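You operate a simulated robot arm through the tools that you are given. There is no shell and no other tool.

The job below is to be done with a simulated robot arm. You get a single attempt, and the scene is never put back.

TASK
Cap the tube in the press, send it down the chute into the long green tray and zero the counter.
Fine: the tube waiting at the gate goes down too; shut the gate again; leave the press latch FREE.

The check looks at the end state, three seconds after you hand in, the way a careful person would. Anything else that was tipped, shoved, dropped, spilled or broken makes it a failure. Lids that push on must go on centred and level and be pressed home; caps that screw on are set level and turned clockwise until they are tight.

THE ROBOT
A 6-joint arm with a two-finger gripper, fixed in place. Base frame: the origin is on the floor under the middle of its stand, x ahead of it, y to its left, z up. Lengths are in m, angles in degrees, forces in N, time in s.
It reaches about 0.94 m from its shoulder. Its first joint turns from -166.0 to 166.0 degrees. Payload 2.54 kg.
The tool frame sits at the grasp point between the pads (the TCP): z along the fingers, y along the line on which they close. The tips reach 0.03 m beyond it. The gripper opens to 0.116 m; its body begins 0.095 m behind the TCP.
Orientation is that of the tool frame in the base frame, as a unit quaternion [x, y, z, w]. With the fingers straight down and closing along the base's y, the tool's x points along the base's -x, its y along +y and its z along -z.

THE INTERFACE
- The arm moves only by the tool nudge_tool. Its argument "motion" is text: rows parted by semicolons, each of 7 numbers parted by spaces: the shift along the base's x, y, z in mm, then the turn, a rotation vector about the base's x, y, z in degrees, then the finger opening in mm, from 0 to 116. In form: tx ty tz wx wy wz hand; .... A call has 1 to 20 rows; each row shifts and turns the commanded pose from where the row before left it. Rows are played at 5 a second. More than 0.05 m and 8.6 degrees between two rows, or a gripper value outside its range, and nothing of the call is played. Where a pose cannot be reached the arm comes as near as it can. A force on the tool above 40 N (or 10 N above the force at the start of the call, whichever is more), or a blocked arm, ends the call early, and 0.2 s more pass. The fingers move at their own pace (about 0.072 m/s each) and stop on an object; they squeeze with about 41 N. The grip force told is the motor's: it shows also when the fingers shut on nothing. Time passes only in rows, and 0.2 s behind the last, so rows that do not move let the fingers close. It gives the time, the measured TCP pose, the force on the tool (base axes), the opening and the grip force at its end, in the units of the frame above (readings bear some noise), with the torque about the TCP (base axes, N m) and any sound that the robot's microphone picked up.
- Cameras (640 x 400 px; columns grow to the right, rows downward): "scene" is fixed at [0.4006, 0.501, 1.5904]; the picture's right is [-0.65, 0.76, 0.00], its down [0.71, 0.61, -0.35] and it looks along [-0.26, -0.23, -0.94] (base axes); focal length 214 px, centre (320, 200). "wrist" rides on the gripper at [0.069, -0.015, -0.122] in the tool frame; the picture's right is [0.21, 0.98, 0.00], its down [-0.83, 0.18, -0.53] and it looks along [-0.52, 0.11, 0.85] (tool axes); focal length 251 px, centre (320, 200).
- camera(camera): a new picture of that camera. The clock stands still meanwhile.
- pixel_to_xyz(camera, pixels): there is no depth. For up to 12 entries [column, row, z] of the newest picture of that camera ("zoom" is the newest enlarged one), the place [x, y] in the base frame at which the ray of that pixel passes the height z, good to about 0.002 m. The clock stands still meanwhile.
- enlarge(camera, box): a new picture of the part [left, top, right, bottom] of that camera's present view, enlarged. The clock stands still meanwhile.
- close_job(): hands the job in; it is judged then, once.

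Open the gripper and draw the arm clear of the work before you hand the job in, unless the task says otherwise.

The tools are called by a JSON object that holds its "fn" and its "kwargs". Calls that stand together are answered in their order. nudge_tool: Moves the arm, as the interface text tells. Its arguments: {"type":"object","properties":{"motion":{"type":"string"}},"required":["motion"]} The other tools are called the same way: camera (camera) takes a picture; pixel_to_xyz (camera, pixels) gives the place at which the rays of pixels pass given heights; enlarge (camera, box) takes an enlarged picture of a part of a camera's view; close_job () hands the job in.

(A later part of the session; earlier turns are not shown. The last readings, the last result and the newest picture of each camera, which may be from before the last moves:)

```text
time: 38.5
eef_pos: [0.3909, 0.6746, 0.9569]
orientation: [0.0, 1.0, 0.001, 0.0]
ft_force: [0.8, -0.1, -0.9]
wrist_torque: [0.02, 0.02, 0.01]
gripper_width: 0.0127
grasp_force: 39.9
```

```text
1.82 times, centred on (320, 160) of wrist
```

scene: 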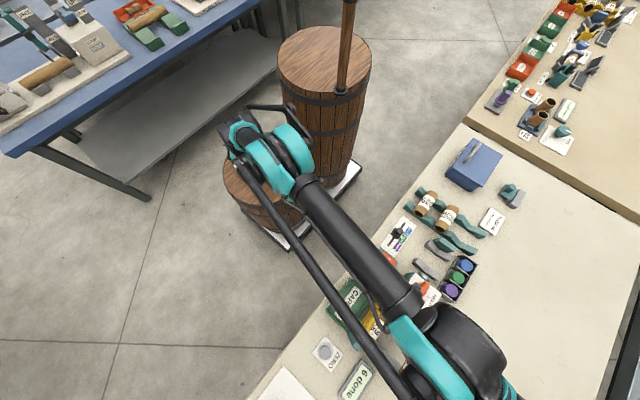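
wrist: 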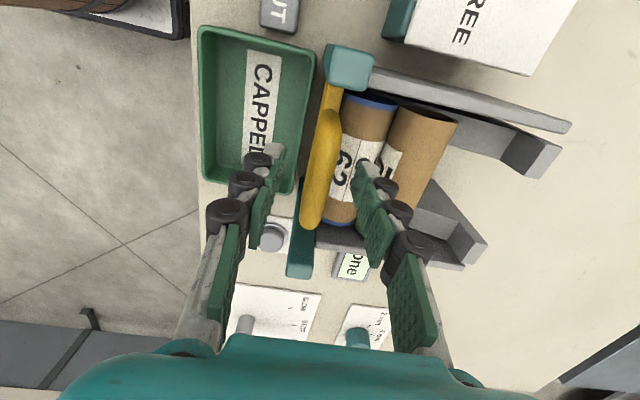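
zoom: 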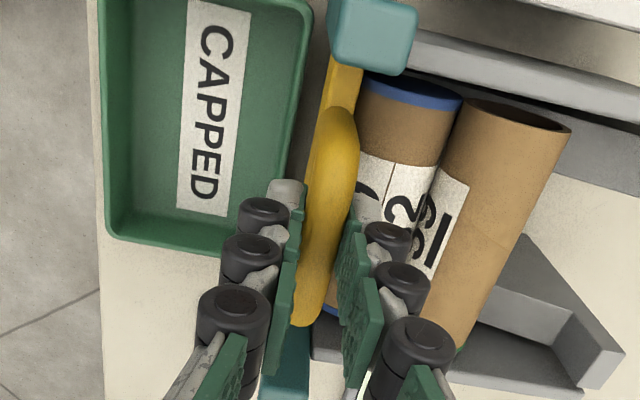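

The handle is held (12.7 mm, 40 N). I start lifting the gate slowly and watch the force.

{"fn": "nudge_tool", "kwargs": {"motion": "0 0 3 0 0 0 4; 0 0 5 0 0 0 4; 0 0 5 0 0 0 4; 0 0 5 0 0 0 4"}}

{"fn": "enlarge", "kwargs": {"camera": "wrist", "box": [200, 20, 460, 270]}}

```text
time: 39.5
eef_pos: [0.3899, 0.6748, 0.9744]
orientation: [0.0, 1.0, 0.001, 0.0]
ft_force: [-1.9, 3.3, -2.3]
wrist_torque: [0.06, 0.06, 0.01]
gripper_width: 0.0128
grasp_force: 39.1
```

```text
1.60 times, centred on (330, 145) of wrist
```

zoom: 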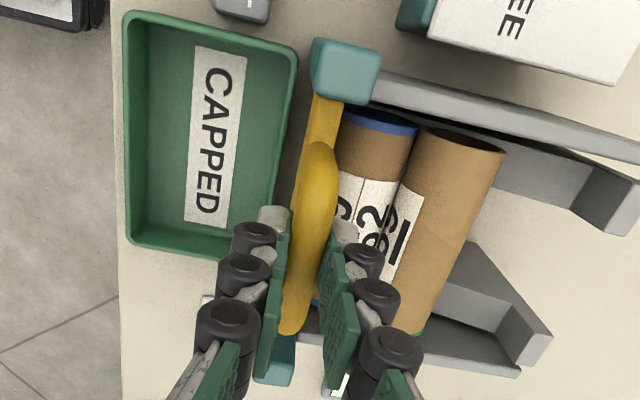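

The gate rises freely (about 2–3 N). I lift it further to about 58 mm total so both tubes can roll under.

{"fn": "nudge_tool", "kwargs": {"motion": "0 0 8 0 0 0 4; 0 0 8 0 0 0 4; 0 0 8 0 0 0 4; 0 0 8 0 0 0 4; 0 0 8 0 0 0 4; 0 0 0 0 0 0 4; 0 0 0 0 0 0 4; 0 0 0 0 0 0 4"}}

{"fn": "camera", "kwargs": {"camera": "wrist"}}

{"fn": "camera", "kwargs": {"camera": "scene"}}

```text
time: 41.3
eef_pos: [0.3915, 0.6757, 1.0141]
orientation: [0.0, 1.0, 0.001, -0.001]
ft_force: [-0.4, -8.1, -36.3]
wrist_torque: [-0.15, 0.02, 0.02]
gripper_width: 0.0132
grasp_force: 39.9
```

```text
taken
```

wrist: 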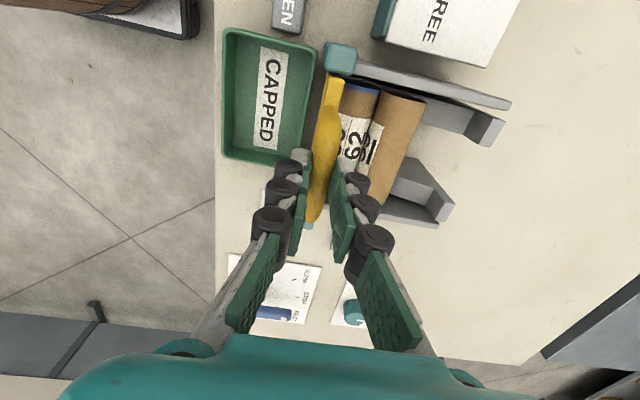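

```text
taken
```

scene: 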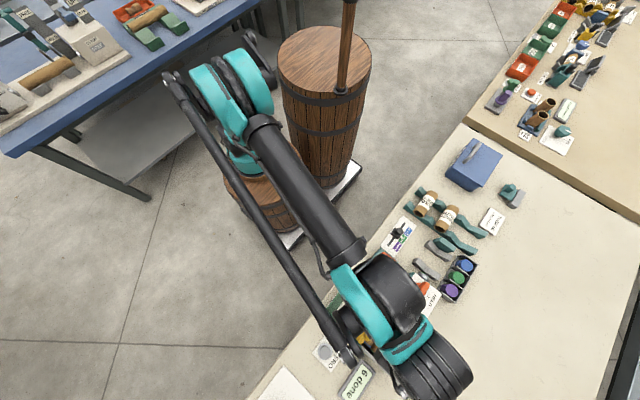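

The indicator changed to OPEN, but the force is −36 N at the top and the tubes seem not to have rolled. I zoom in to see what holds them.

{"fn": "enlarge", "kwargs": {"camera": "wrist", "box": [210, 0, 460, 240]}}

{"fn": "enlarge", "kwargs": {"camera": "wrist", "box": [290, 60, 400, 240]}}

{"fn": "enlarge", "kwargs": {"camera": "scene", "box": [310, 280, 450, 400]}}

```text
1.67 times, centred on (335, 120) of wrist
```

zoom: 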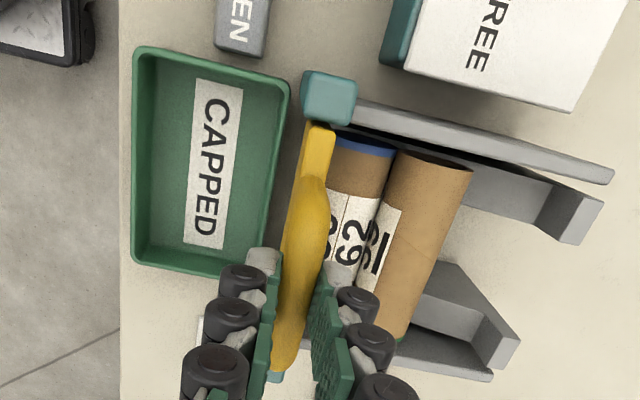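

```text
2.22 times, centred on (345, 150) of wrist
```

zoom: 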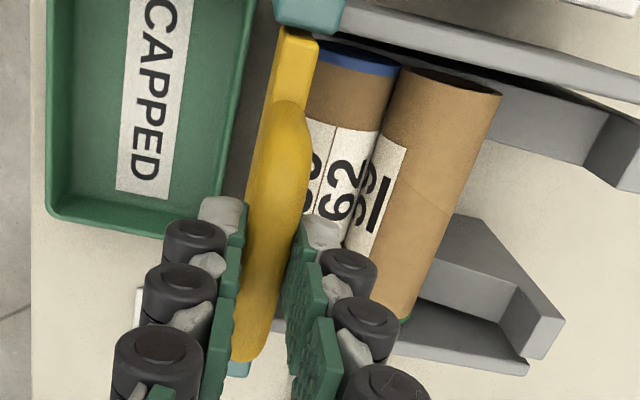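

```text
3.33 times, centred on (380, 340) of scene
```

zoom: 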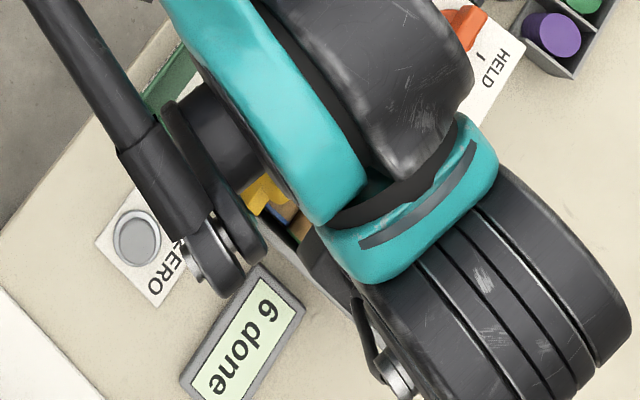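

I check whether tube 62 has moved at all: its −x rim is at about (358,84), tube 59's at (398,95).

{"fn": "pixel_to_xyz", "kwargs": {"camera": "wrist", "pixels": [[358.5, 86, 0.9], [358.5, 86, 0.88], [398, 98, 0.91], [334, 87, 0.97], [334, 87, 0.94], [331, 80, 0.97]]}}

```text
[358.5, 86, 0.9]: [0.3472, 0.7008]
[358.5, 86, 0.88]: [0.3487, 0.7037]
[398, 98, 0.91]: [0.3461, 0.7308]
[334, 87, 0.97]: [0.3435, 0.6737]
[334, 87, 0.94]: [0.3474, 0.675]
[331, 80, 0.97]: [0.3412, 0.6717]
```

Both tubes are exactly where they were. I ease 1 mm down from the top stop and wait a second to see if they roll.

{"fn": "nudge_tool", "kwargs": {"motion": "0 0 -1 0 0 0 4; 0 0 0 0 0 0 4; 0 0 0 0 0 0 4; 0 0 0 0 0 0 4; 0 0 0 0 0 0 4; 0 0 0 0 0 0 4"}}

{"fn": "enlarge", "kwargs": {"camera": "wrist", "box": [210, 0, 460, 240]}}

```text
time: 42.7
eef_pos: [0.3904, 0.6747, 1.0138]
orientation: [0.0, 1.0, 0.001, 0.0]
ft_force: [7.0, -3.2, -6.6]
wrist_torque: [-0.03, -0.2, -0.01]
gripper_width: 0.0131
grasp_force: 39.7
```

```text
1.67 times, centred on (335, 120) of wrist
```

zoom: 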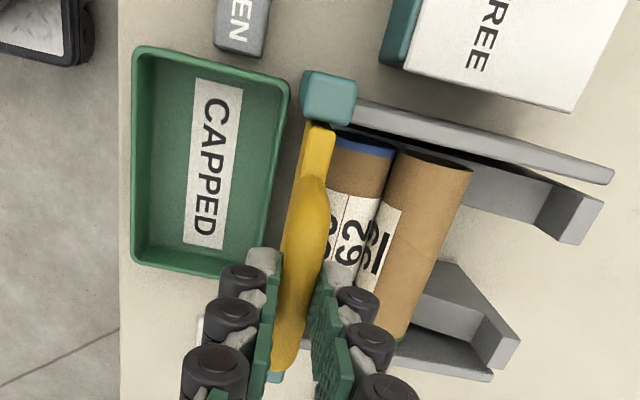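

Still no rolling. I test whether the gate can go higher with 1 mm steps.

{"fn": "nudge_tool", "kwargs": {"motion": "0 0 1 0 0 0 4; 0 0 1 0 0 0 4; 0 0 1 0 0 0 4; 0 0 1 0 0 0 4"}}

{"fn": "camera", "kwargs": {"camera": "wrist"}}

```text
time: 43.7
eef_pos: [0.3919, 0.6755, 1.0166]
orientation: [0.0, 1.0, 0.0, 0.0]
ft_force: [3.6, -11.6, -36.0]
wrist_torque: [-0.22, -0.08, -0.03]
gripper_width: 0.0133
grasp_force: 39.9
```

```text
taken
```

wrist: 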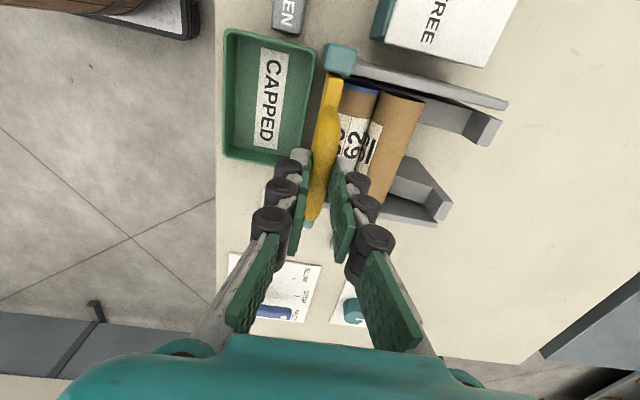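

The force plateaus at 36 N, which is likely the grip slipping on the bar at the gate's stop. I zoom to see how high the bar actually is relative to the fingers.

{"fn": "enlarge", "kwargs": {"camera": "wrist", "box": [270, 50, 390, 240]}}

{"fn": "enlarge", "kwargs": {"camera": "scene", "box": [340, 300, 400, 350]}}

```text
2.11 times, centred on (330, 145) of wrist
```

zoom: 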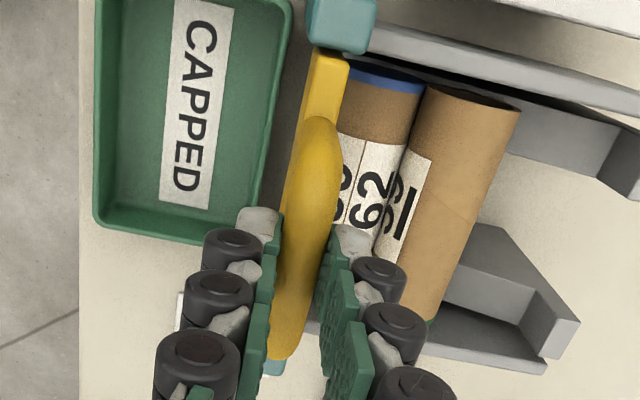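

```text
8.00 times, centred on (370, 325) of scene
```

zoom: 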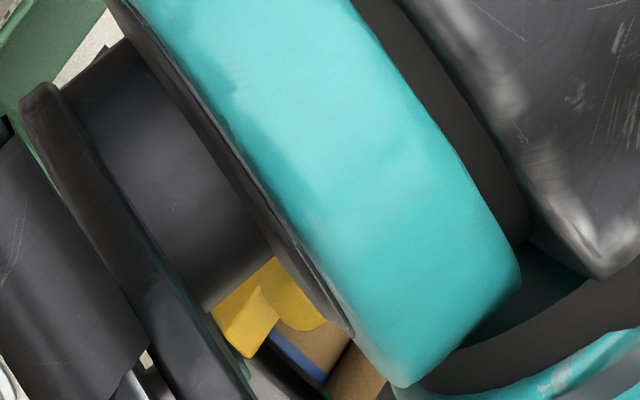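

I query where the raised plate's +x end corner (scene (360,344.6)) lies, to find the plate's actual extent.

{"fn": "pixel_to_xyz", "kwargs": {"camera": "scene", "pixels": [[360, 344.6, 0.9], [360, 344.6, 0.92], [360, 344.6, 0.94], [360, 344.6, 0.96], [364.4, 342, 0.9], [364.4, 342, 0.94], [356.5, 339, 0.9], [356.5, 339, 0.92], [356.5, 339, 0.94], [365, 336, 0.94], [365, 336, 0.98]]}}

{"fn": "pixel_to_xyz", "kwargs": {"camera": "wrist", "pixels": [[333, 74, 0.92], [333, 74, 0.94], [333, 74, 0.96], [322, 70, 0.92], [322, 70, 0.94], [322, 70, 0.96]]}}

```text
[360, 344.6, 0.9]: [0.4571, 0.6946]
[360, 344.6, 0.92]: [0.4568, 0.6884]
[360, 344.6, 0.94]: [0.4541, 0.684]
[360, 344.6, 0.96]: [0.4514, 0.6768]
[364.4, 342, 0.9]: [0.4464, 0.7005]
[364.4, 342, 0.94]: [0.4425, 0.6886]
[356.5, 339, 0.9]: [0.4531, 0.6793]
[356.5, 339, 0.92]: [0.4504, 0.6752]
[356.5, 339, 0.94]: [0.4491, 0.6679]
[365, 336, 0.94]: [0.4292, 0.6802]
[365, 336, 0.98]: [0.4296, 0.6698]
```

```text
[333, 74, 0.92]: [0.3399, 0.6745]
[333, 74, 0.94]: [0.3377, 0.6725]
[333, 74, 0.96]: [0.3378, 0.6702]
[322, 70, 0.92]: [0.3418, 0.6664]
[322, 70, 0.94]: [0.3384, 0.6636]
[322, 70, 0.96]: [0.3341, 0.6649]
```

The gate is lifted about 54 mm at its stop. I lower it a few millimetres to learn from the force whether it would stay up by itself.

{"fn": "nudge_tool", "kwargs": {"motion": "0 0 -3 0 0 0 4; 0 0 -3 0 0 0 4; 0 0 -3 0 0 0 4; 0 0 -3 0 0 0 4"}}

{"fn": "enlarge", "kwargs": {"camera": "wrist", "box": [230, 0, 430, 240]}}

```text
time: 44.7
eef_pos: [0.3899, 0.6754, 1.0055]
orientation: [0.0, 1.0, 0.001, 0.0]
ft_force: [8.5, 2.1, 0.7]
wrist_torque: [0.06, -0.47, 0.01]
gripper_width: 0.0128
grasp_force: 39.8
```

```text
1.67 times, centred on (330, 120) of wrist
```

zoom: 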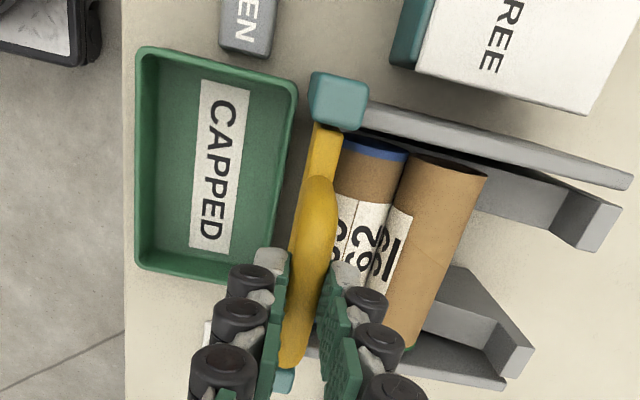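

Lowering needs about +0.7 N, so friction seems to carry the gate. I raise it back near the top and open the fingers slightly to see whether it stays open.

{"fn": "nudge_tool", "kwargs": {"motion": "0 0 4 0 0 0 4; 0 0 4 0 0 0 4; 0 0 0 0 0 0 4; 0 0 0 0 0 0 16; 0 0 0 0 0 0 20; 0 0 0 0 0 0 20"}}

{"fn": "enlarge", "kwargs": {"camera": "wrist", "box": [230, 0, 430, 240]}}

```text
time: 46.1
eef_pos: [0.3909, 0.6752, 1.0134]
orientation: [0.0, 1.0, 0.001, 0.001]
ft_force: [-0.3, 0.0, 0.4]
wrist_torque: [0.0, 0.03, 0.0]
gripper_width: 0.0202
grasp_force: 0.0
```

```text
1.67 times, centred on (330, 120) of wrist
```

zoom: 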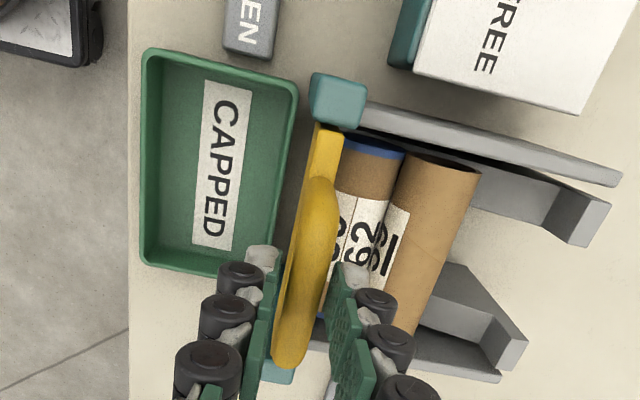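

The gate stays up on its own with the fingers open. I open wider, rise clear, and look at what is holding the tubes.

{"fn": "nudge_tool", "kwargs": {"motion": "0 0 0 0 0 0 46; 0 0 15 0 0 0 46; 0 0 30 0 0 0 46; 0 0 30 0 0 0 46; 0 0 30 0 0 0 46; -40 0 0 0 0 0 80; -40 0 0 0 0 0 116; -40 0 0 0 0 0 116"}}

{"fn": "camera", "kwargs": {"camera": "wrist"}}

{"fn": "enlarge", "kwargs": {"camera": "wrist", "box": [220, 100, 420, 290]}}

{"fn": "enlarge", "kwargs": {"camera": "scene", "box": [310, 280, 450, 400]}}

```text
time: 47.9
eef_pos: [0.2705, 0.6751, 1.1178]
orientation: [0.002, 1.0, 0.001, 0.0]
ft_force: [0.5, 0.7, -0.4]
wrist_torque: [0.01, 0.06, 0.03]
gripper_width: 0.1159
grasp_force: 0.2
```

```text
taken
```

wrist: 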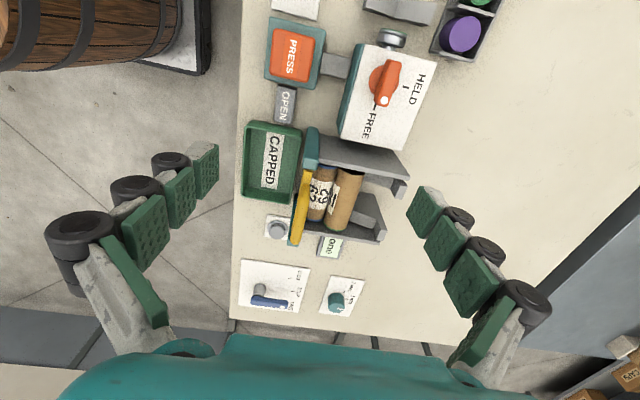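

```text
2.11 times, centred on (320, 195) of wrist
```

zoom: 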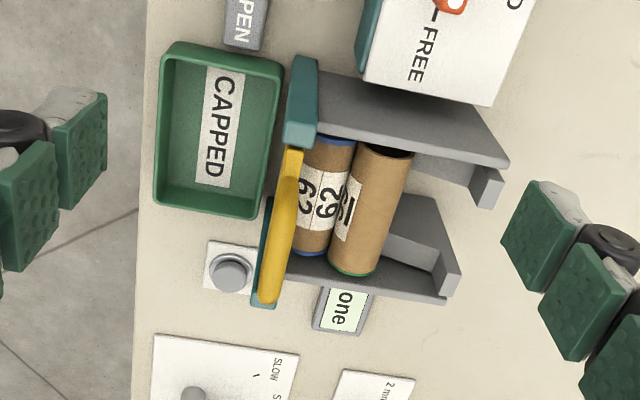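

```text
3.33 times, centred on (380, 340) of scene
```

zoom: 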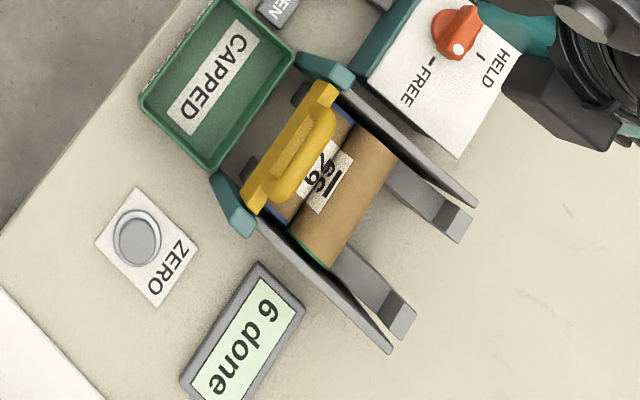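

The gate stays OPEN, yet the tubes stay put. I turn the tool to look along +y and tilt it for a low frontal view under the gate.

{"fn": "nudge_tool", "kwargs": {"motion": "11 -8 0 0 0 7.5 116; 11 -8 0 0 0 7.5 116; 11 -8 0 0 0 7.5 116; 11 -8 0 0 0 7.5 116; 11 -8 0 0 0 7.5 116; 11 -8 0 0 0 7.5 116; 11 -8 0 0 0 7.5 116; 11 -8 0 0 0 7.5 116; 11 -8 0 0 0 7.5 116; 11 -8 0 0 0 7.5 116; 11 -8 0 0 0 7.5 116; 11 -8 0 0 0 7.5 116; 0 -3 -12 7 0 0 116; 0 -3 -12 7 0 0 116; 0 -3 -12 7 0 0 116; 0 -3 -12 7 0 0 116; 0 -3 -12 7 0 0 116"}}

{"fn": "camera", "kwargs": {"camera": "wrist"}}

{"fn": "camera", "kwargs": {"camera": "scene"}}

```text
time: 51.5
eef_pos: [0.4034, 0.5648, 1.0574]
orientation: [0.675, -0.674, -0.214, -0.212]
ft_force: [1.0, 0.1, 0.2]
wrist_torque: [-0.03, 0.0, -0.06]
gripper_width: 0.1161
grasp_force: 0.0
```

```text
taken
```

wrist: 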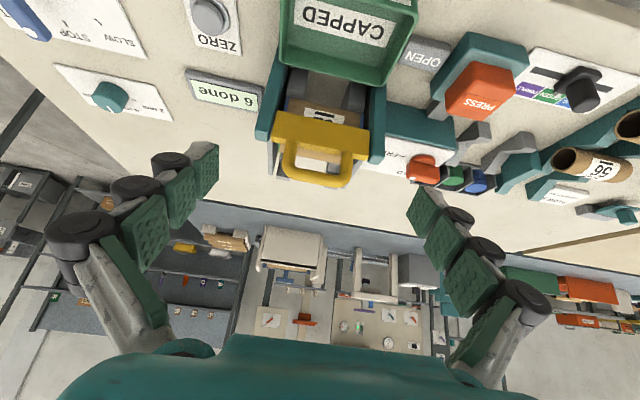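

```text
taken
```

scene: 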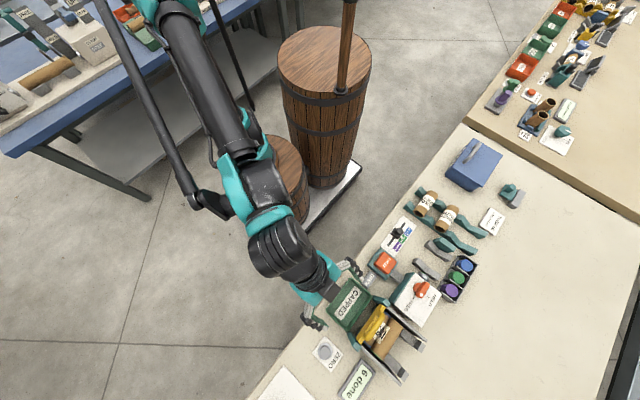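

Now the frontal view shows the raised gate and the tube behind it around (320,110). I enlarge that region.

{"fn": "enlarge", "kwargs": {"camera": "wrist", "box": [240, 0, 410, 200]}}

{"fn": "enlarge", "kwargs": {"camera": "wrist", "box": [265, 60, 385, 150]}}

{"fn": "enlarge", "kwargs": {"camera": "scene", "box": [320, 280, 430, 385]}}

```text
2.00 times, centred on (325, 100) of wrist
```

zoom: 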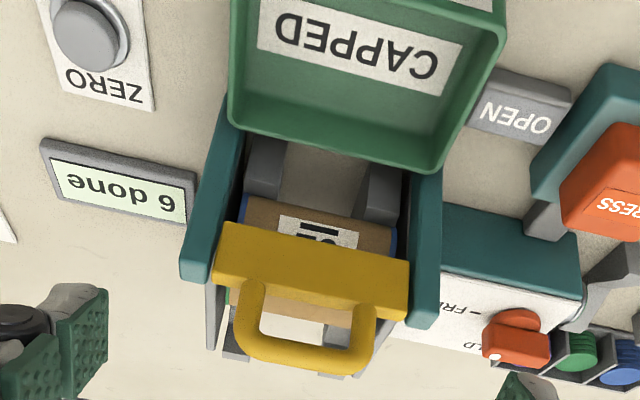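

```text
4.44 times, centred on (325, 105) of wrist
```

zoom: 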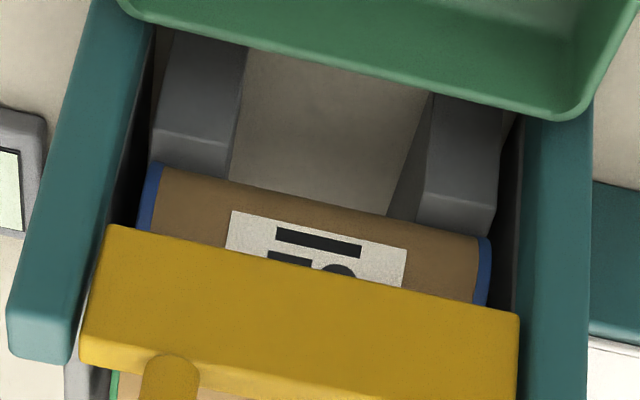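

```text
3.81 times, centred on (375, 332) of scene
```

zoom: 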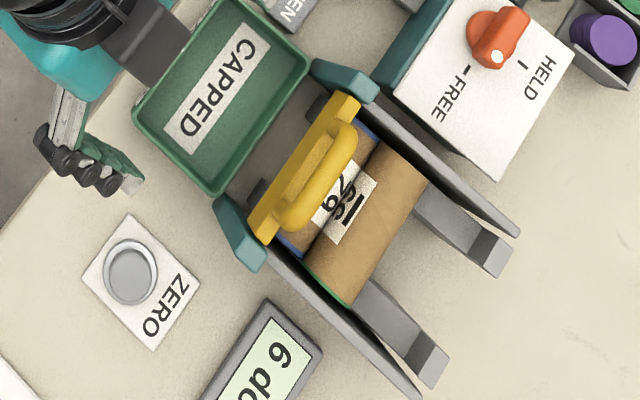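

The gate plate is clear above tube 62, and nothing visible blocks it; the tube just sits on the rails. I zoom further on the rail ends in both views to see whether the rail levels out there.

{"fn": "enlarge", "kwargs": {"camera": "scene", "box": [345, 295, 395, 345]}}

{"fn": "enlarge", "kwargs": {"camera": "wrist", "box": [275, 60, 325, 120]}}

{"fn": "enlarge", "kwargs": {"camera": "wrist", "box": [335, 70, 385, 130]}}

```text
8.00 times, centred on (370, 320) of scene
```

zoom: 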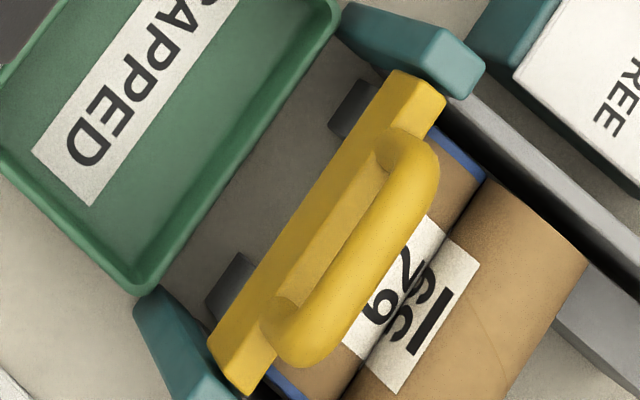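

```text
6.67 times, centred on (300, 90) of wrist
```

zoom: 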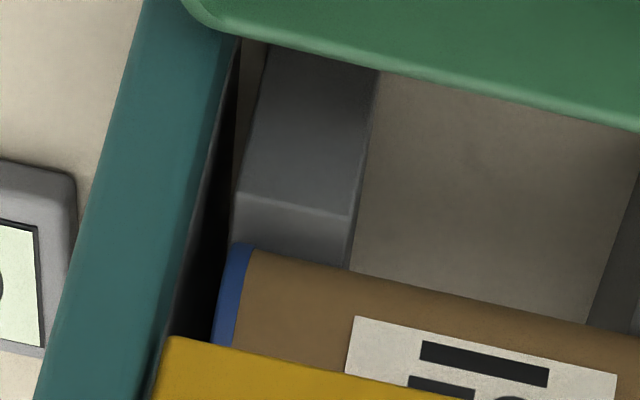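

```text
6.67 times, centred on (360, 100) of wrist
```

zoom: 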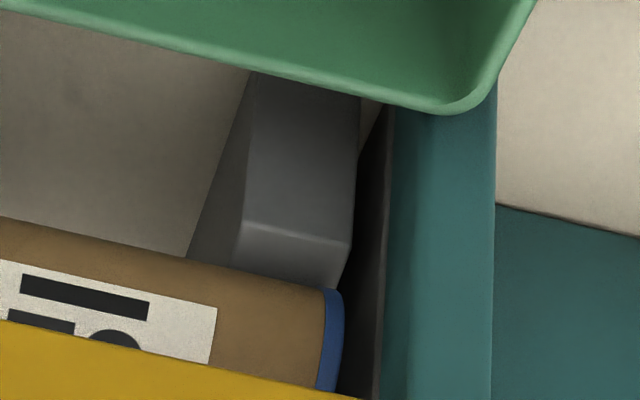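

I locate the rails' front top edges: +x rail inner corner (304.8,92.2), −x rail inner corner in the other zoom ≈ (348.6,103.6).

{"fn": "pixel_to_xyz", "kwargs": {"camera": "wrist", "pixels": [[304.8, 92.25, 0.84], [304.8, 92.25, 0.86], [304.8, 92.25, 0.88], [348.6, 103.3, 0.84], [348.6, 103.3, 0.86], [348.6, 103.3, 0.88], [288, 88.8, 0.86], [364, 106.5, 0.86], [304.5, 100.5, 0.86], [304.5, 100.5, 0.88], [340, 109, 0.86], [340, 109, 0.88]]}}

{"fn": "pixel_to_xyz", "kwargs": {"camera": "scene", "pixels": [[377.2, 306.8, 0.84], [377.2, 306.8, 0.86], [373, 312.5, 0.84], [373, 312.5, 0.86], [362.5, 328, 0.84], [362.5, 328, 0.86], [358, 335, 0.84], [358, 335, 0.86]]}}

```text
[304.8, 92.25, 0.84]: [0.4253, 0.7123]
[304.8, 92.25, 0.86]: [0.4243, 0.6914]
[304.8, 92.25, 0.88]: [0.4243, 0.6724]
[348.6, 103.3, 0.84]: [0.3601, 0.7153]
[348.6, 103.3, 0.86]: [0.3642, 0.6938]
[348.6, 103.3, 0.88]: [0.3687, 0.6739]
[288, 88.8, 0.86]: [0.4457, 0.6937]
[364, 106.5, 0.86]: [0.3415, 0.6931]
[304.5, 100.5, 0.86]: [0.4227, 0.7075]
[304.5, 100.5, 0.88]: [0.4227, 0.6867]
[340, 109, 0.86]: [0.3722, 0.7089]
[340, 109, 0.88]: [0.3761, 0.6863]
```

```text
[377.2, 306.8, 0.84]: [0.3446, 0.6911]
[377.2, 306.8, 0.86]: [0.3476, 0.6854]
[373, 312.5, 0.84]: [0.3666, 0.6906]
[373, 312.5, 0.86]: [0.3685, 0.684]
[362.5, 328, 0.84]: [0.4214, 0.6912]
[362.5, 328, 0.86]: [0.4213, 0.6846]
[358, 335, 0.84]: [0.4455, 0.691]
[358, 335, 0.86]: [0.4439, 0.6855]
```

The rails end at roughly y≈0.681, z≈0.86–0.87. I also measure the tray's near rim to understand how a tube passes into it.

{"fn": "pixel_to_xyz", "kwargs": {"camera": "wrist", "pixels": [[285, 63.5, 0.82], [285, 63.5, 0.84], [285, 63.5, 0.86], [370, 86, 0.82], [370, 86, 0.84], [370, 86, 0.86]]}}

{"fn": "pixel_to_xyz", "kwargs": {"camera": "scene", "pixels": [[372, 299, 0.82], [372, 299, 0.84], [372, 299, 0.86], [349, 331, 0.82], [349, 331, 0.84], [349, 331, 0.86], [370, 297, 0.84], [346.5, 329.5, 0.84]]}}

{"fn": "enlarge", "kwargs": {"camera": "wrist", "box": [260, 0, 430, 110]}}

```text
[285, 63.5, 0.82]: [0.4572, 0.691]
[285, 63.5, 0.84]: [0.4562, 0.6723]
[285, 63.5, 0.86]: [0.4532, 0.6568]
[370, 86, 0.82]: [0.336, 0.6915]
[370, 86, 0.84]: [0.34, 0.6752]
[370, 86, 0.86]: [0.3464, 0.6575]
```

```text
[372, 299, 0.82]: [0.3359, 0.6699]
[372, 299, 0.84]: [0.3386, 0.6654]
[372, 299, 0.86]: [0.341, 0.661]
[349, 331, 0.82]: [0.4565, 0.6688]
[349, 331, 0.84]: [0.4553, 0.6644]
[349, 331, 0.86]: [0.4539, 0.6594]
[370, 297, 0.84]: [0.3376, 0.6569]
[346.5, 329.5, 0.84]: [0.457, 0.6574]
```

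```text
3.64 times, centred on (345, 55) of wrist
```

zoom: 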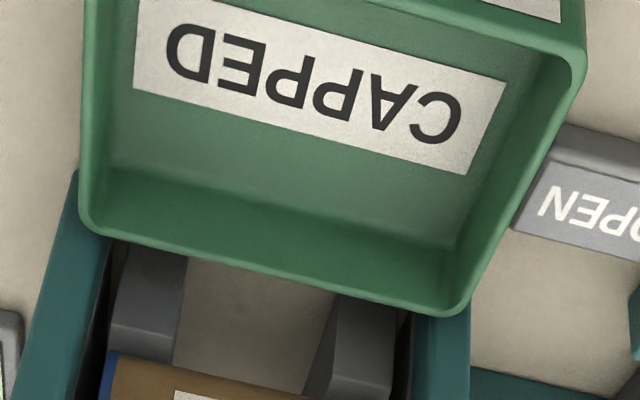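

The tubes may just need a nudge (the rails' edge is level with or above the tray rim, and the tray rim is at y≈0.662, z≈0.855). I untilt, rise, and swing over to behind tube 59 (+y side).

{"fn": "nudge_tool", "kwargs": {"motion": "0 -3 18 -7 0 0 116; 0 -3 18 -7 0 0 116; 0 -3 18 -7 0 0 116; 0 -3 18 -7 0 0 116; 0 0 18 -7 0 0 60; -1 24 0 0 0 -7.5 30; -1 24 0 0 0 -7.5 0; -1 24 0 0 0 -7.5 0; -1 24 0 0 0 -7.5 0; -1 24 0 0 0 -7.5 0; -1 24 0 0 0 -7.5 0; -1 24 0 0 0 -7.5 0; -1 24 0 0 0 -7.5 0; -1 24 0 0 0 -7.5 0; -1 24 0 0 0 -7.5 0; -1 24 0 0 0 -7.5 0; -1 24 0 0 0 -7.5 0"}}

{"fn": "camera", "kwargs": {"camera": "wrist"}}

{"fn": "enlarge", "kwargs": {"camera": "scene", "box": [310, 280, 450, 400]}}

```text
time: 55.1
eef_pos: [0.3805, 0.7675, 1.1173]
orientation: [-0.064, 0.998, 0.0, 0.001]
ft_force: [-0.3, 0.2, -0.9]
wrist_torque: [-0.01, -0.03, 0.01]
gripper_width: 0.0
grasp_force: 28.9
out of reach, approached as far as the arm can: row 14, 15, 16, 17
```

```text
taken
```

wrist: 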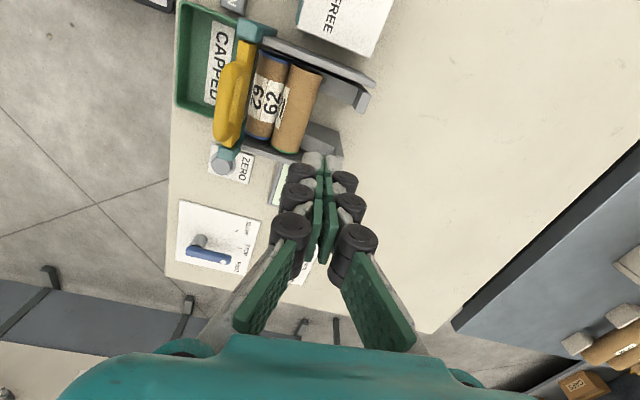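

```text
3.33 times, centred on (380, 340) of scene
```

zoom: 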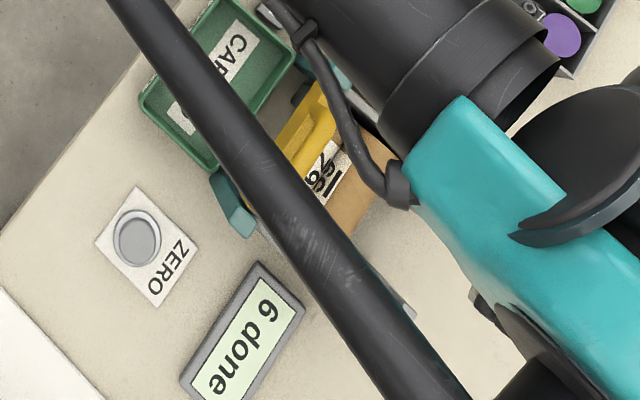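

That height is out of reach so far out. I come down with the tool vertical, behind tube 59, and check where it ends up.

{"fn": "nudge_tool", "kwargs": {"motion": "0 -15 -30 0 0 0 0; 0 -15 -30 0 0 0 0; 0 0 -30 0 0 0 0; 0 0 0 0 0 0 0"}}

{"fn": "camera", "kwargs": {"camera": "wrist"}}

```text
time: 56.1
eef_pos: [0.3807, 0.7359, 1.0259]
orientation: [-0.065, 0.998, 0.001, 0.0]
ft_force: [-0.9, -0.3, 0.5]
wrist_torque: [0.0, 0.01, -0.02]
gripper_width: 0.0
grasp_force: 28.7
```

```text
taken
```

wrist: 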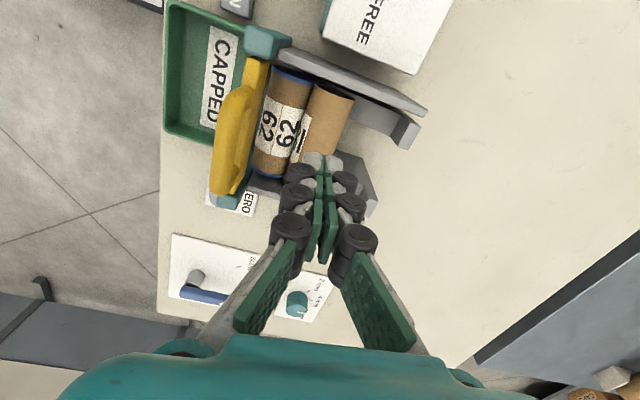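

The pose is now (0.381, 0.736, 1.026) with 7.5° yaw left over. I correct the yaw and move to y≈0.806 behind the tubes, then lower.

{"fn": "nudge_tool", "kwargs": {"motion": "4 25 0 0 0 -3.5 0; 4 25 0 0 0 -3.5 0; 4 20 0 0 0 -0.5 0; 0 0 -30 0 0 0 0; 0 0 -30 0 0 0 0; 0 0 -20 0 0 0 0; 0 0 -14 0 0 0 0; 0 0 0 0 0 0 0"}}

{"fn": "camera", "kwargs": {"camera": "wrist"}}

{"fn": "enlarge", "kwargs": {"camera": "wrist", "box": [130, 20, 430, 260]}}

```text
time: 57.9
eef_pos: [0.3924, 0.8058, 0.9332]
orientation: [0.0, 1.0, 0.001, 0.0]
ft_force: [-0.6, -0.2, -0.5]
wrist_torque: [-0.02, 0.0, 0.01]
gripper_width: 0.0
grasp_force: 29.0
```

```text
taken
```

wrist: 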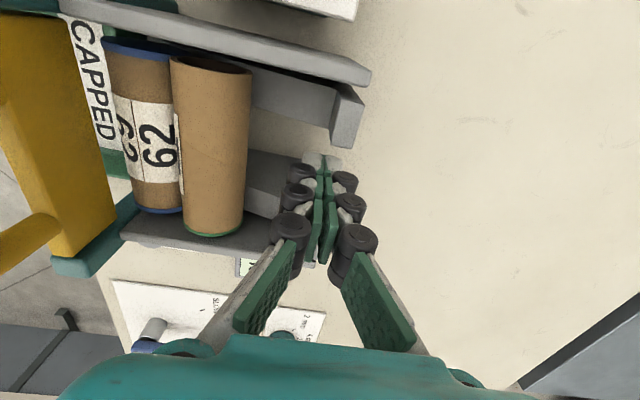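

```text
1.67 times, centred on (280, 140) of wrist
```

zoom: 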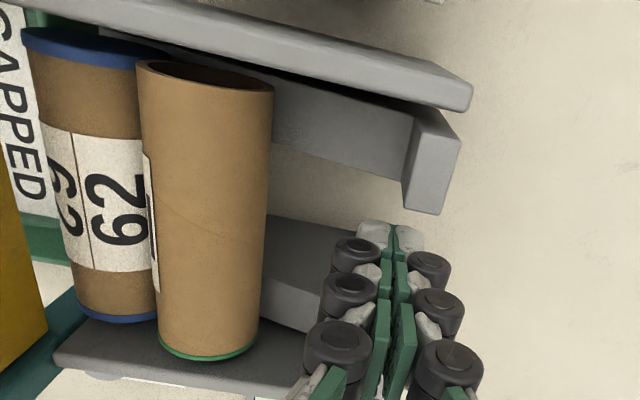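

The closed fingertips are behind tube 59, between the rails. I push gently toward −y in small steps.

{"fn": "nudge_tool", "kwargs": {"motion": "0 -15 0 0 0 0 0; 0 -10 -2 0 0 0 0; 0 -5 -1 0 0 0 0; 0 -4 -1 0 0 0 0; 0 0 0 0 0 0 0"}}

{"fn": "enlarge", "kwargs": {"camera": "wrist", "box": [130, 20, 430, 260]}}

```text
time: 59.1
eef_pos: [0.3932, 0.7715, 0.9279]
orientation: [0.001, 1.0, 0.001, -0.001]
ft_force: [0.5, -0.2, -0.2]
wrist_torque: [-0.02, -0.01, 0.01]
gripper_width: 0.0
grasp_force: 28.9
```

```text
1.67 times, centred on (280, 140) of wrist
```

zoom: 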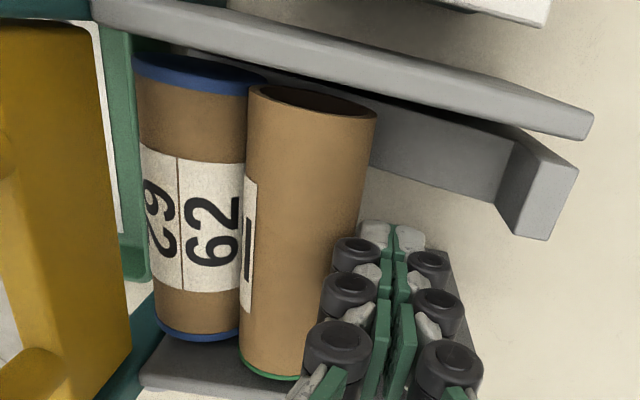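

No contact yet; I continue in 3 mm steps.

{"fn": "nudge_tool", "kwargs": {"motion": "0 -3 0 0 0 0 0; 0 -3 0 0 0 0 0; 0 -3 0 0 0 0 0"}}

{"fn": "enlarge", "kwargs": {"camera": "wrist", "box": [130, 20, 430, 260]}}

```text
time: 59.9
eef_pos: [0.3937, 0.7633, 0.9295]
orientation: [0.0, 1.0, 0.001, 0.0]
ft_force: [0.7, -0.6, 0.1]
wrist_torque: [0.04, 0.01, 0.04]
gripper_width: 0.0
grasp_force: 28.7
```

```text
1.67 times, centred on (280, 140) of wrist
```

zoom: 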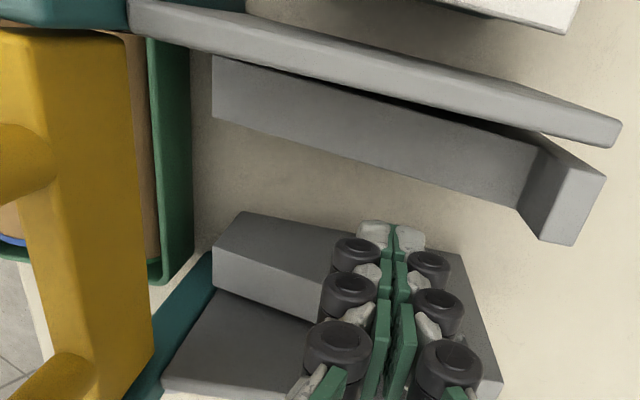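

A light touch sent both tubes rolling: the chute is empty and tubes appear in the tray. I rise and check the tray.

{"fn": "nudge_tool", "kwargs": {"motion": "0 10 15 0 0 0 0; 0 0 30 0 0 0 0; 0 0 40 0 0 0 0; -30 -30 10 0 0 0 30; -40 -25 0 0 0 0 60; -40 -20 0 0 0 0 90"}}

{"fn": "camera", "kwargs": {"camera": "wrist"}}

{"fn": "enlarge", "kwargs": {"camera": "wrist", "box": [200, 60, 440, 300]}}

{"fn": "enlarge", "kwargs": {"camera": "scene", "box": [310, 270, 430, 390]}}

```text
time: 61.3
eef_pos: [0.2857, 0.697, 1.024]
orientation: [0.0, 1.0, 0.001, 0.0]
ft_force: [0.8, 0.4, -0.8]
wrist_torque: [-0.01, 0.06, -0.01]
gripper_width: 0.0899
grasp_force: 0.4
```

```text
taken
```

wrist: 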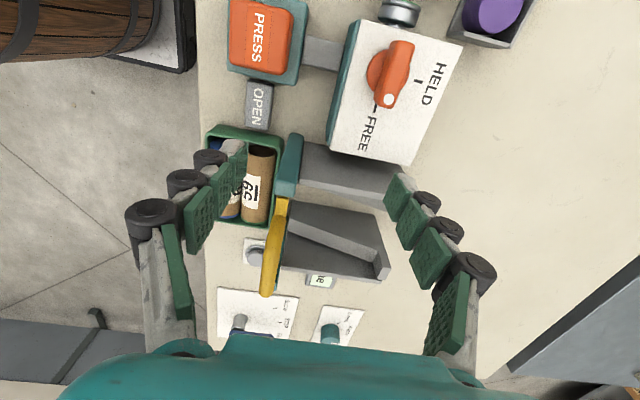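

```text
1.67 times, centred on (320, 180) of wrist
```

zoom: 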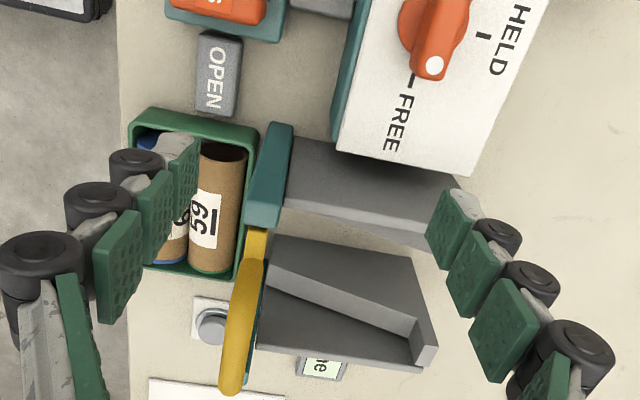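

```text
3.33 times, centred on (370, 330) of scene
```

zoom: 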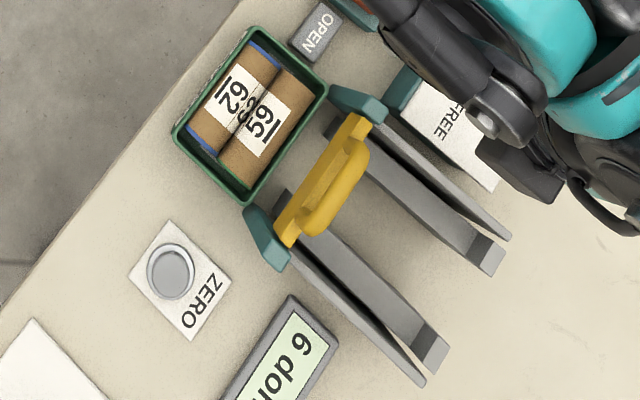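

Both tubes lie in the green tray (59 and 62 side by side), and the gate still reads OPEN. I go up and over the handle to grasp it for shutting.

{"fn": "nudge_tool", "kwargs": {"motion": "0 0 40 0 0 0 70; 20 -5 25 0 0 0 60; 40 -8 0 0 0 0 50; 40 -8 0 0 0 0 46; 5.3 -1 0 0 0 0 46; 0 0 -15 0 0 0 46; 0 0 0 0 0 0 46"}}

{"fn": "camera", "kwargs": {"camera": "wrist"}}

{"fn": "enlarge", "kwargs": {"camera": "wrist", "box": [200, 50, 440, 270]}}

```text
time: 62.9
eef_pos: [0.389, 0.6767, 1.0745]
orientation: [0.0, 1.0, 0.0, 0.0]
ft_force: [0.3, -0.5, 1.1]
wrist_torque: [0.02, 0.03, 0.02]
gripper_width: 0.046
grasp_force: 0.0
```

```text
taken
```

wrist: 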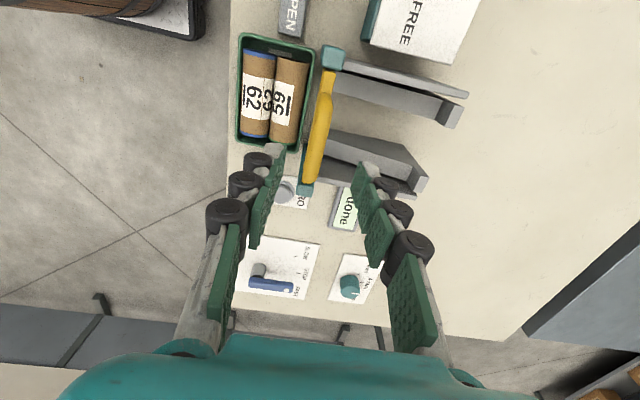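

```text
1.82 times, centred on (320, 160) of wrist
```

zoom: 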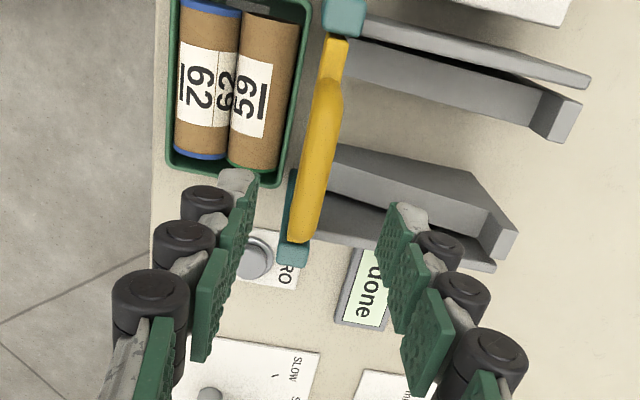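

I check the raised bar's position at z≈1.0 from pixels (325.5,96), (319,138), (312,180).

{"fn": "pixel_to_xyz", "kwargs": {"camera": "wrist", "pixels": [[325.5, 96, 1.0], [319, 138, 1.0], [312, 180, 1.0], [319, 138, 0.99], [319, 138, 1.01]]}}

```text
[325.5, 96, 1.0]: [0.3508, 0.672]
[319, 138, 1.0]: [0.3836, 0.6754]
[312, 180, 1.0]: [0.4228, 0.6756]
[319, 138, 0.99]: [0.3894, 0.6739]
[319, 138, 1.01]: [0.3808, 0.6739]
```

The bar is centred at y≈0.675. I descend around it and close.

{"fn": "nudge_tool", "kwargs": {"motion": "1 -1.5 -20 0 0 0 46; 0 0 -20 0 0 0 46; 0 0 -15 0 0 0 46; 0 0 -11 0 0 0 46; 0 0 0 0 0 0 20; 0 0 0 0 0 0 4; 0 0 0 0 0 0 4; 0 0 0 0 0 0 4"}}

{"fn": "enlarge", "kwargs": {"camera": "wrist", "box": [200, 20, 440, 250]}}

```text
time: 64.7
eef_pos: [0.3898, 0.6746, 1.0086]
orientation: [0.0, 1.0, 0.0, 0.0]
ft_force: [-0.6, -2.3, -2.3]
wrist_torque: [-0.04, 0.0, -0.02]
gripper_width: 0.0128
grasp_force: 39.4
```

```text
1.74 times, centred on (320, 135) of wrist
```

zoom: 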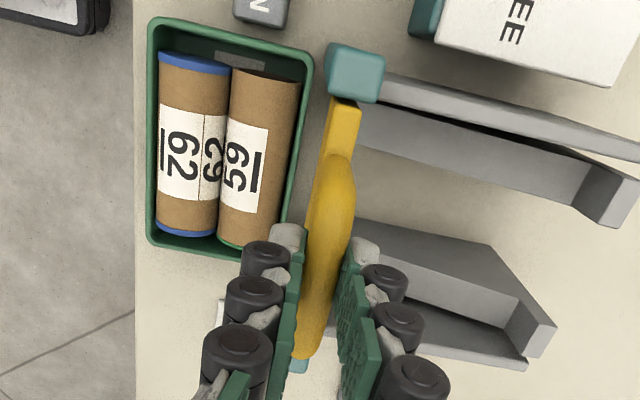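

The handle is gripped at the raised position. I lower the gate in steps.

{"fn": "nudge_tool", "kwargs": {"motion": "0 0 -6 0 0 0 4; 0 0 -6 0 0 0 4; 0 0 -6 0 0 0 4; 0 0 -6 0 0 0 4; 0 0 -6 0 0 0 4; 0 0 -6 0 0 0 4; 0 0 -5 0 0 0 4; 0 0 -3 0 0 0 4; 0 0 -3 0 0 0 4"}}

{"fn": "enlarge", "kwargs": {"camera": "wrist", "box": [200, 0, 440, 230]}}

```text
time: 66.7
eef_pos: [0.3892, 0.6757, 0.962]
orientation: [-0.001, 1.0, 0.001, 0.0]
ft_force: [1.9, -5.9, 0.7]
wrist_torque: [-0.13, -0.25, -0.02]
gripper_width: 0.0129
grasp_force: 39.9
```

```text
1.74 times, centred on (320, 115) of wrist
```

zoom: 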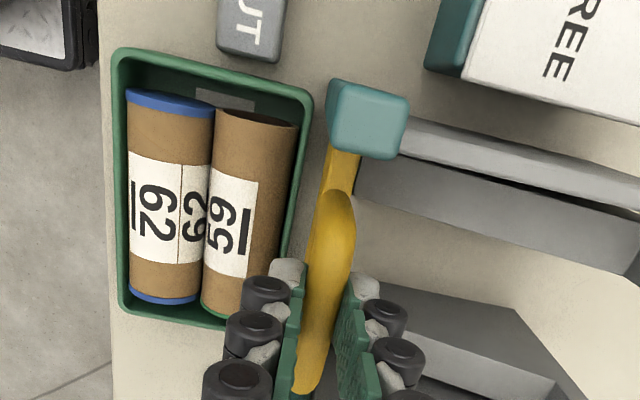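

The indicator already shows "…UT" (SHUT). I continue down in 2 mm steps until the gate seats.

{"fn": "nudge_tool", "kwargs": {"motion": "0 0 -2 0 0 0 4; 0 0 -2 0 0 0 4; 0 0 -2 0 0 0 4; 0 0 -2 0 0 0 4"}}

```text
time: 67.7
eef_pos: [0.3893, 0.676, 0.9539]
orientation: [0.0, 1.0, 0.002, 0.0]
ft_force: [1.8, 3.8, 38.5]
wrist_torque: [0.05, -0.02, 0.0]
gripper_width: 0.0126
grasp_force: 38.8
```

The gate is seated (38 N). I open the fingers, rise clear and check.

{"fn": "nudge_tool", "kwargs": {"motion": "0 0 1 0 0 0 4; 0 0 0 0 0 0 24; 0 0 0 0 0 0 46; 0 0 0 0 0 0 46; 0 0 15 0 0 0 46; 0 0 30 0 0 0 46; 0 0 40 0 0 0 46; 0 0 30 0 0 0 46"}}

{"fn": "camera", "kwargs": {"camera": "wrist"}}

{"fn": "enlarge", "kwargs": {"camera": "wrist", "box": [200, 0, 440, 230]}}

{"fn": "enlarge", "kwargs": {"camera": "scene", "box": [310, 270, 430, 390]}}

```text
time: 69.5
eef_pos: [0.3893, 0.6749, 1.0703]
orientation: [0.0, 1.0, 0.002, 0.0]
ft_force: [-0.1, 0.2, 0.1]
wrist_torque: [-0.01, -0.01, -0.01]
gripper_width: 0.0462
grasp_force: 0.1
```

```text
taken
```

wrist: 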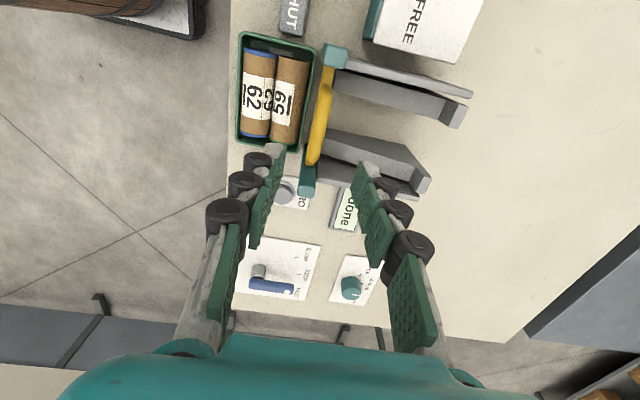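

```text
1.74 times, centred on (320, 115) of wrist
```

zoom: 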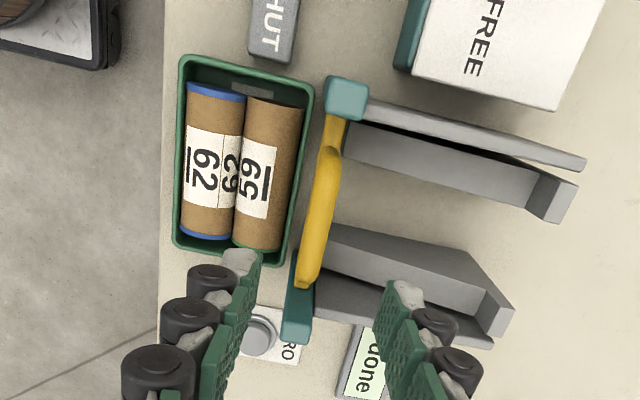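

```text
3.33 times, centred on (370, 330) of scene
```

zoom: 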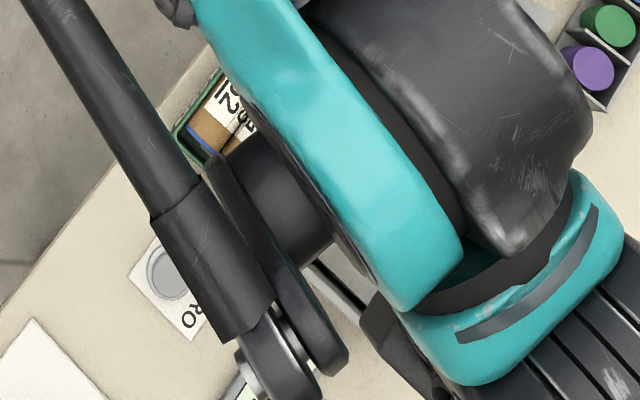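

The gate is SHUT and both tubes are in the tray. Now the ZERO button: I close the fingers and move to get a clear view of it.

{"fn": "nudge_tool", "kwargs": {"motion": "10 -30 0 0 0 0 0; 20 -30 0 0 0 0 0; 20 -20 -10 0 0 0 0; 0 0 -10 0 0 0 0; 0 0 0 0 0 0 0"}}

{"fn": "camera", "kwargs": {"camera": "wrist"}}

{"fn": "enlarge", "kwargs": {"camera": "wrist", "box": [280, 100, 460, 260]}}

{"fn": "enlarge", "kwargs": {"camera": "scene", "box": [300, 300, 400, 400]}}

```text
time: 70.7
eef_pos: [0.4398, 0.5962, 1.0477]
orientation: [0.0, 1.0, 0.001, 0.0]
ft_force: [0.0, 0.2, 0.2]
wrist_torque: [0.0, 0.0, -0.02]
gripper_width: 0.0
grasp_force: 28.6
```

```text
taken
```

wrist: 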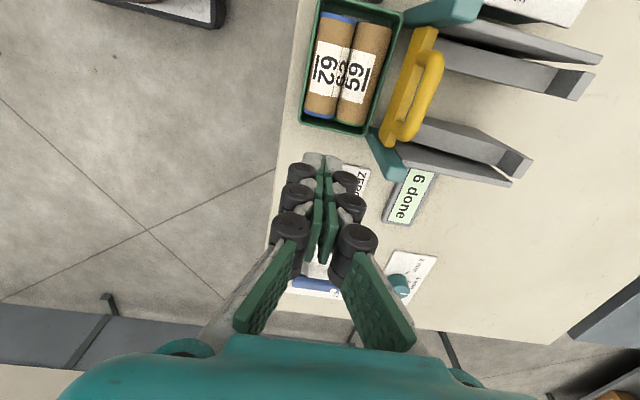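

```text
2.50 times, centred on (370, 180) of wrist
```

zoom: 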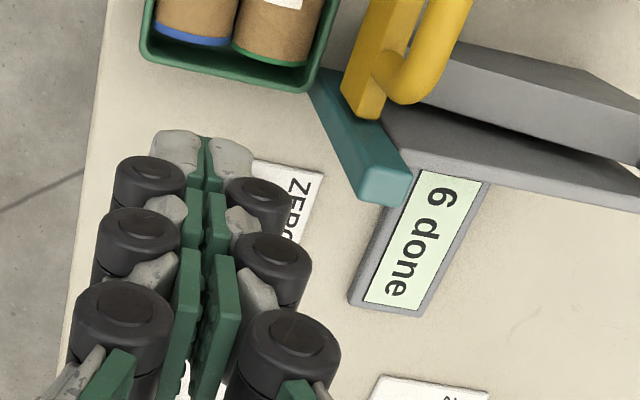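

```text
4.00 times, centred on (350, 350) of scene
```

zoom: 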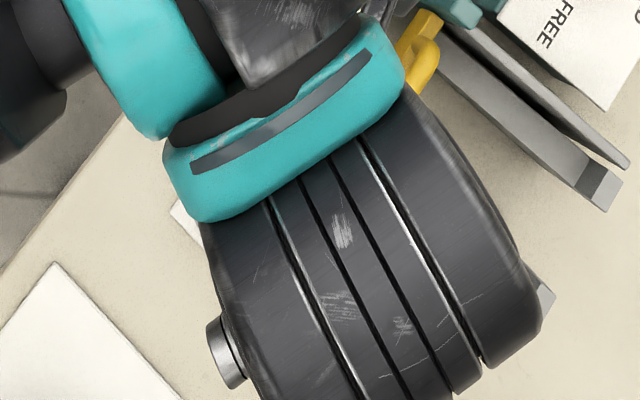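

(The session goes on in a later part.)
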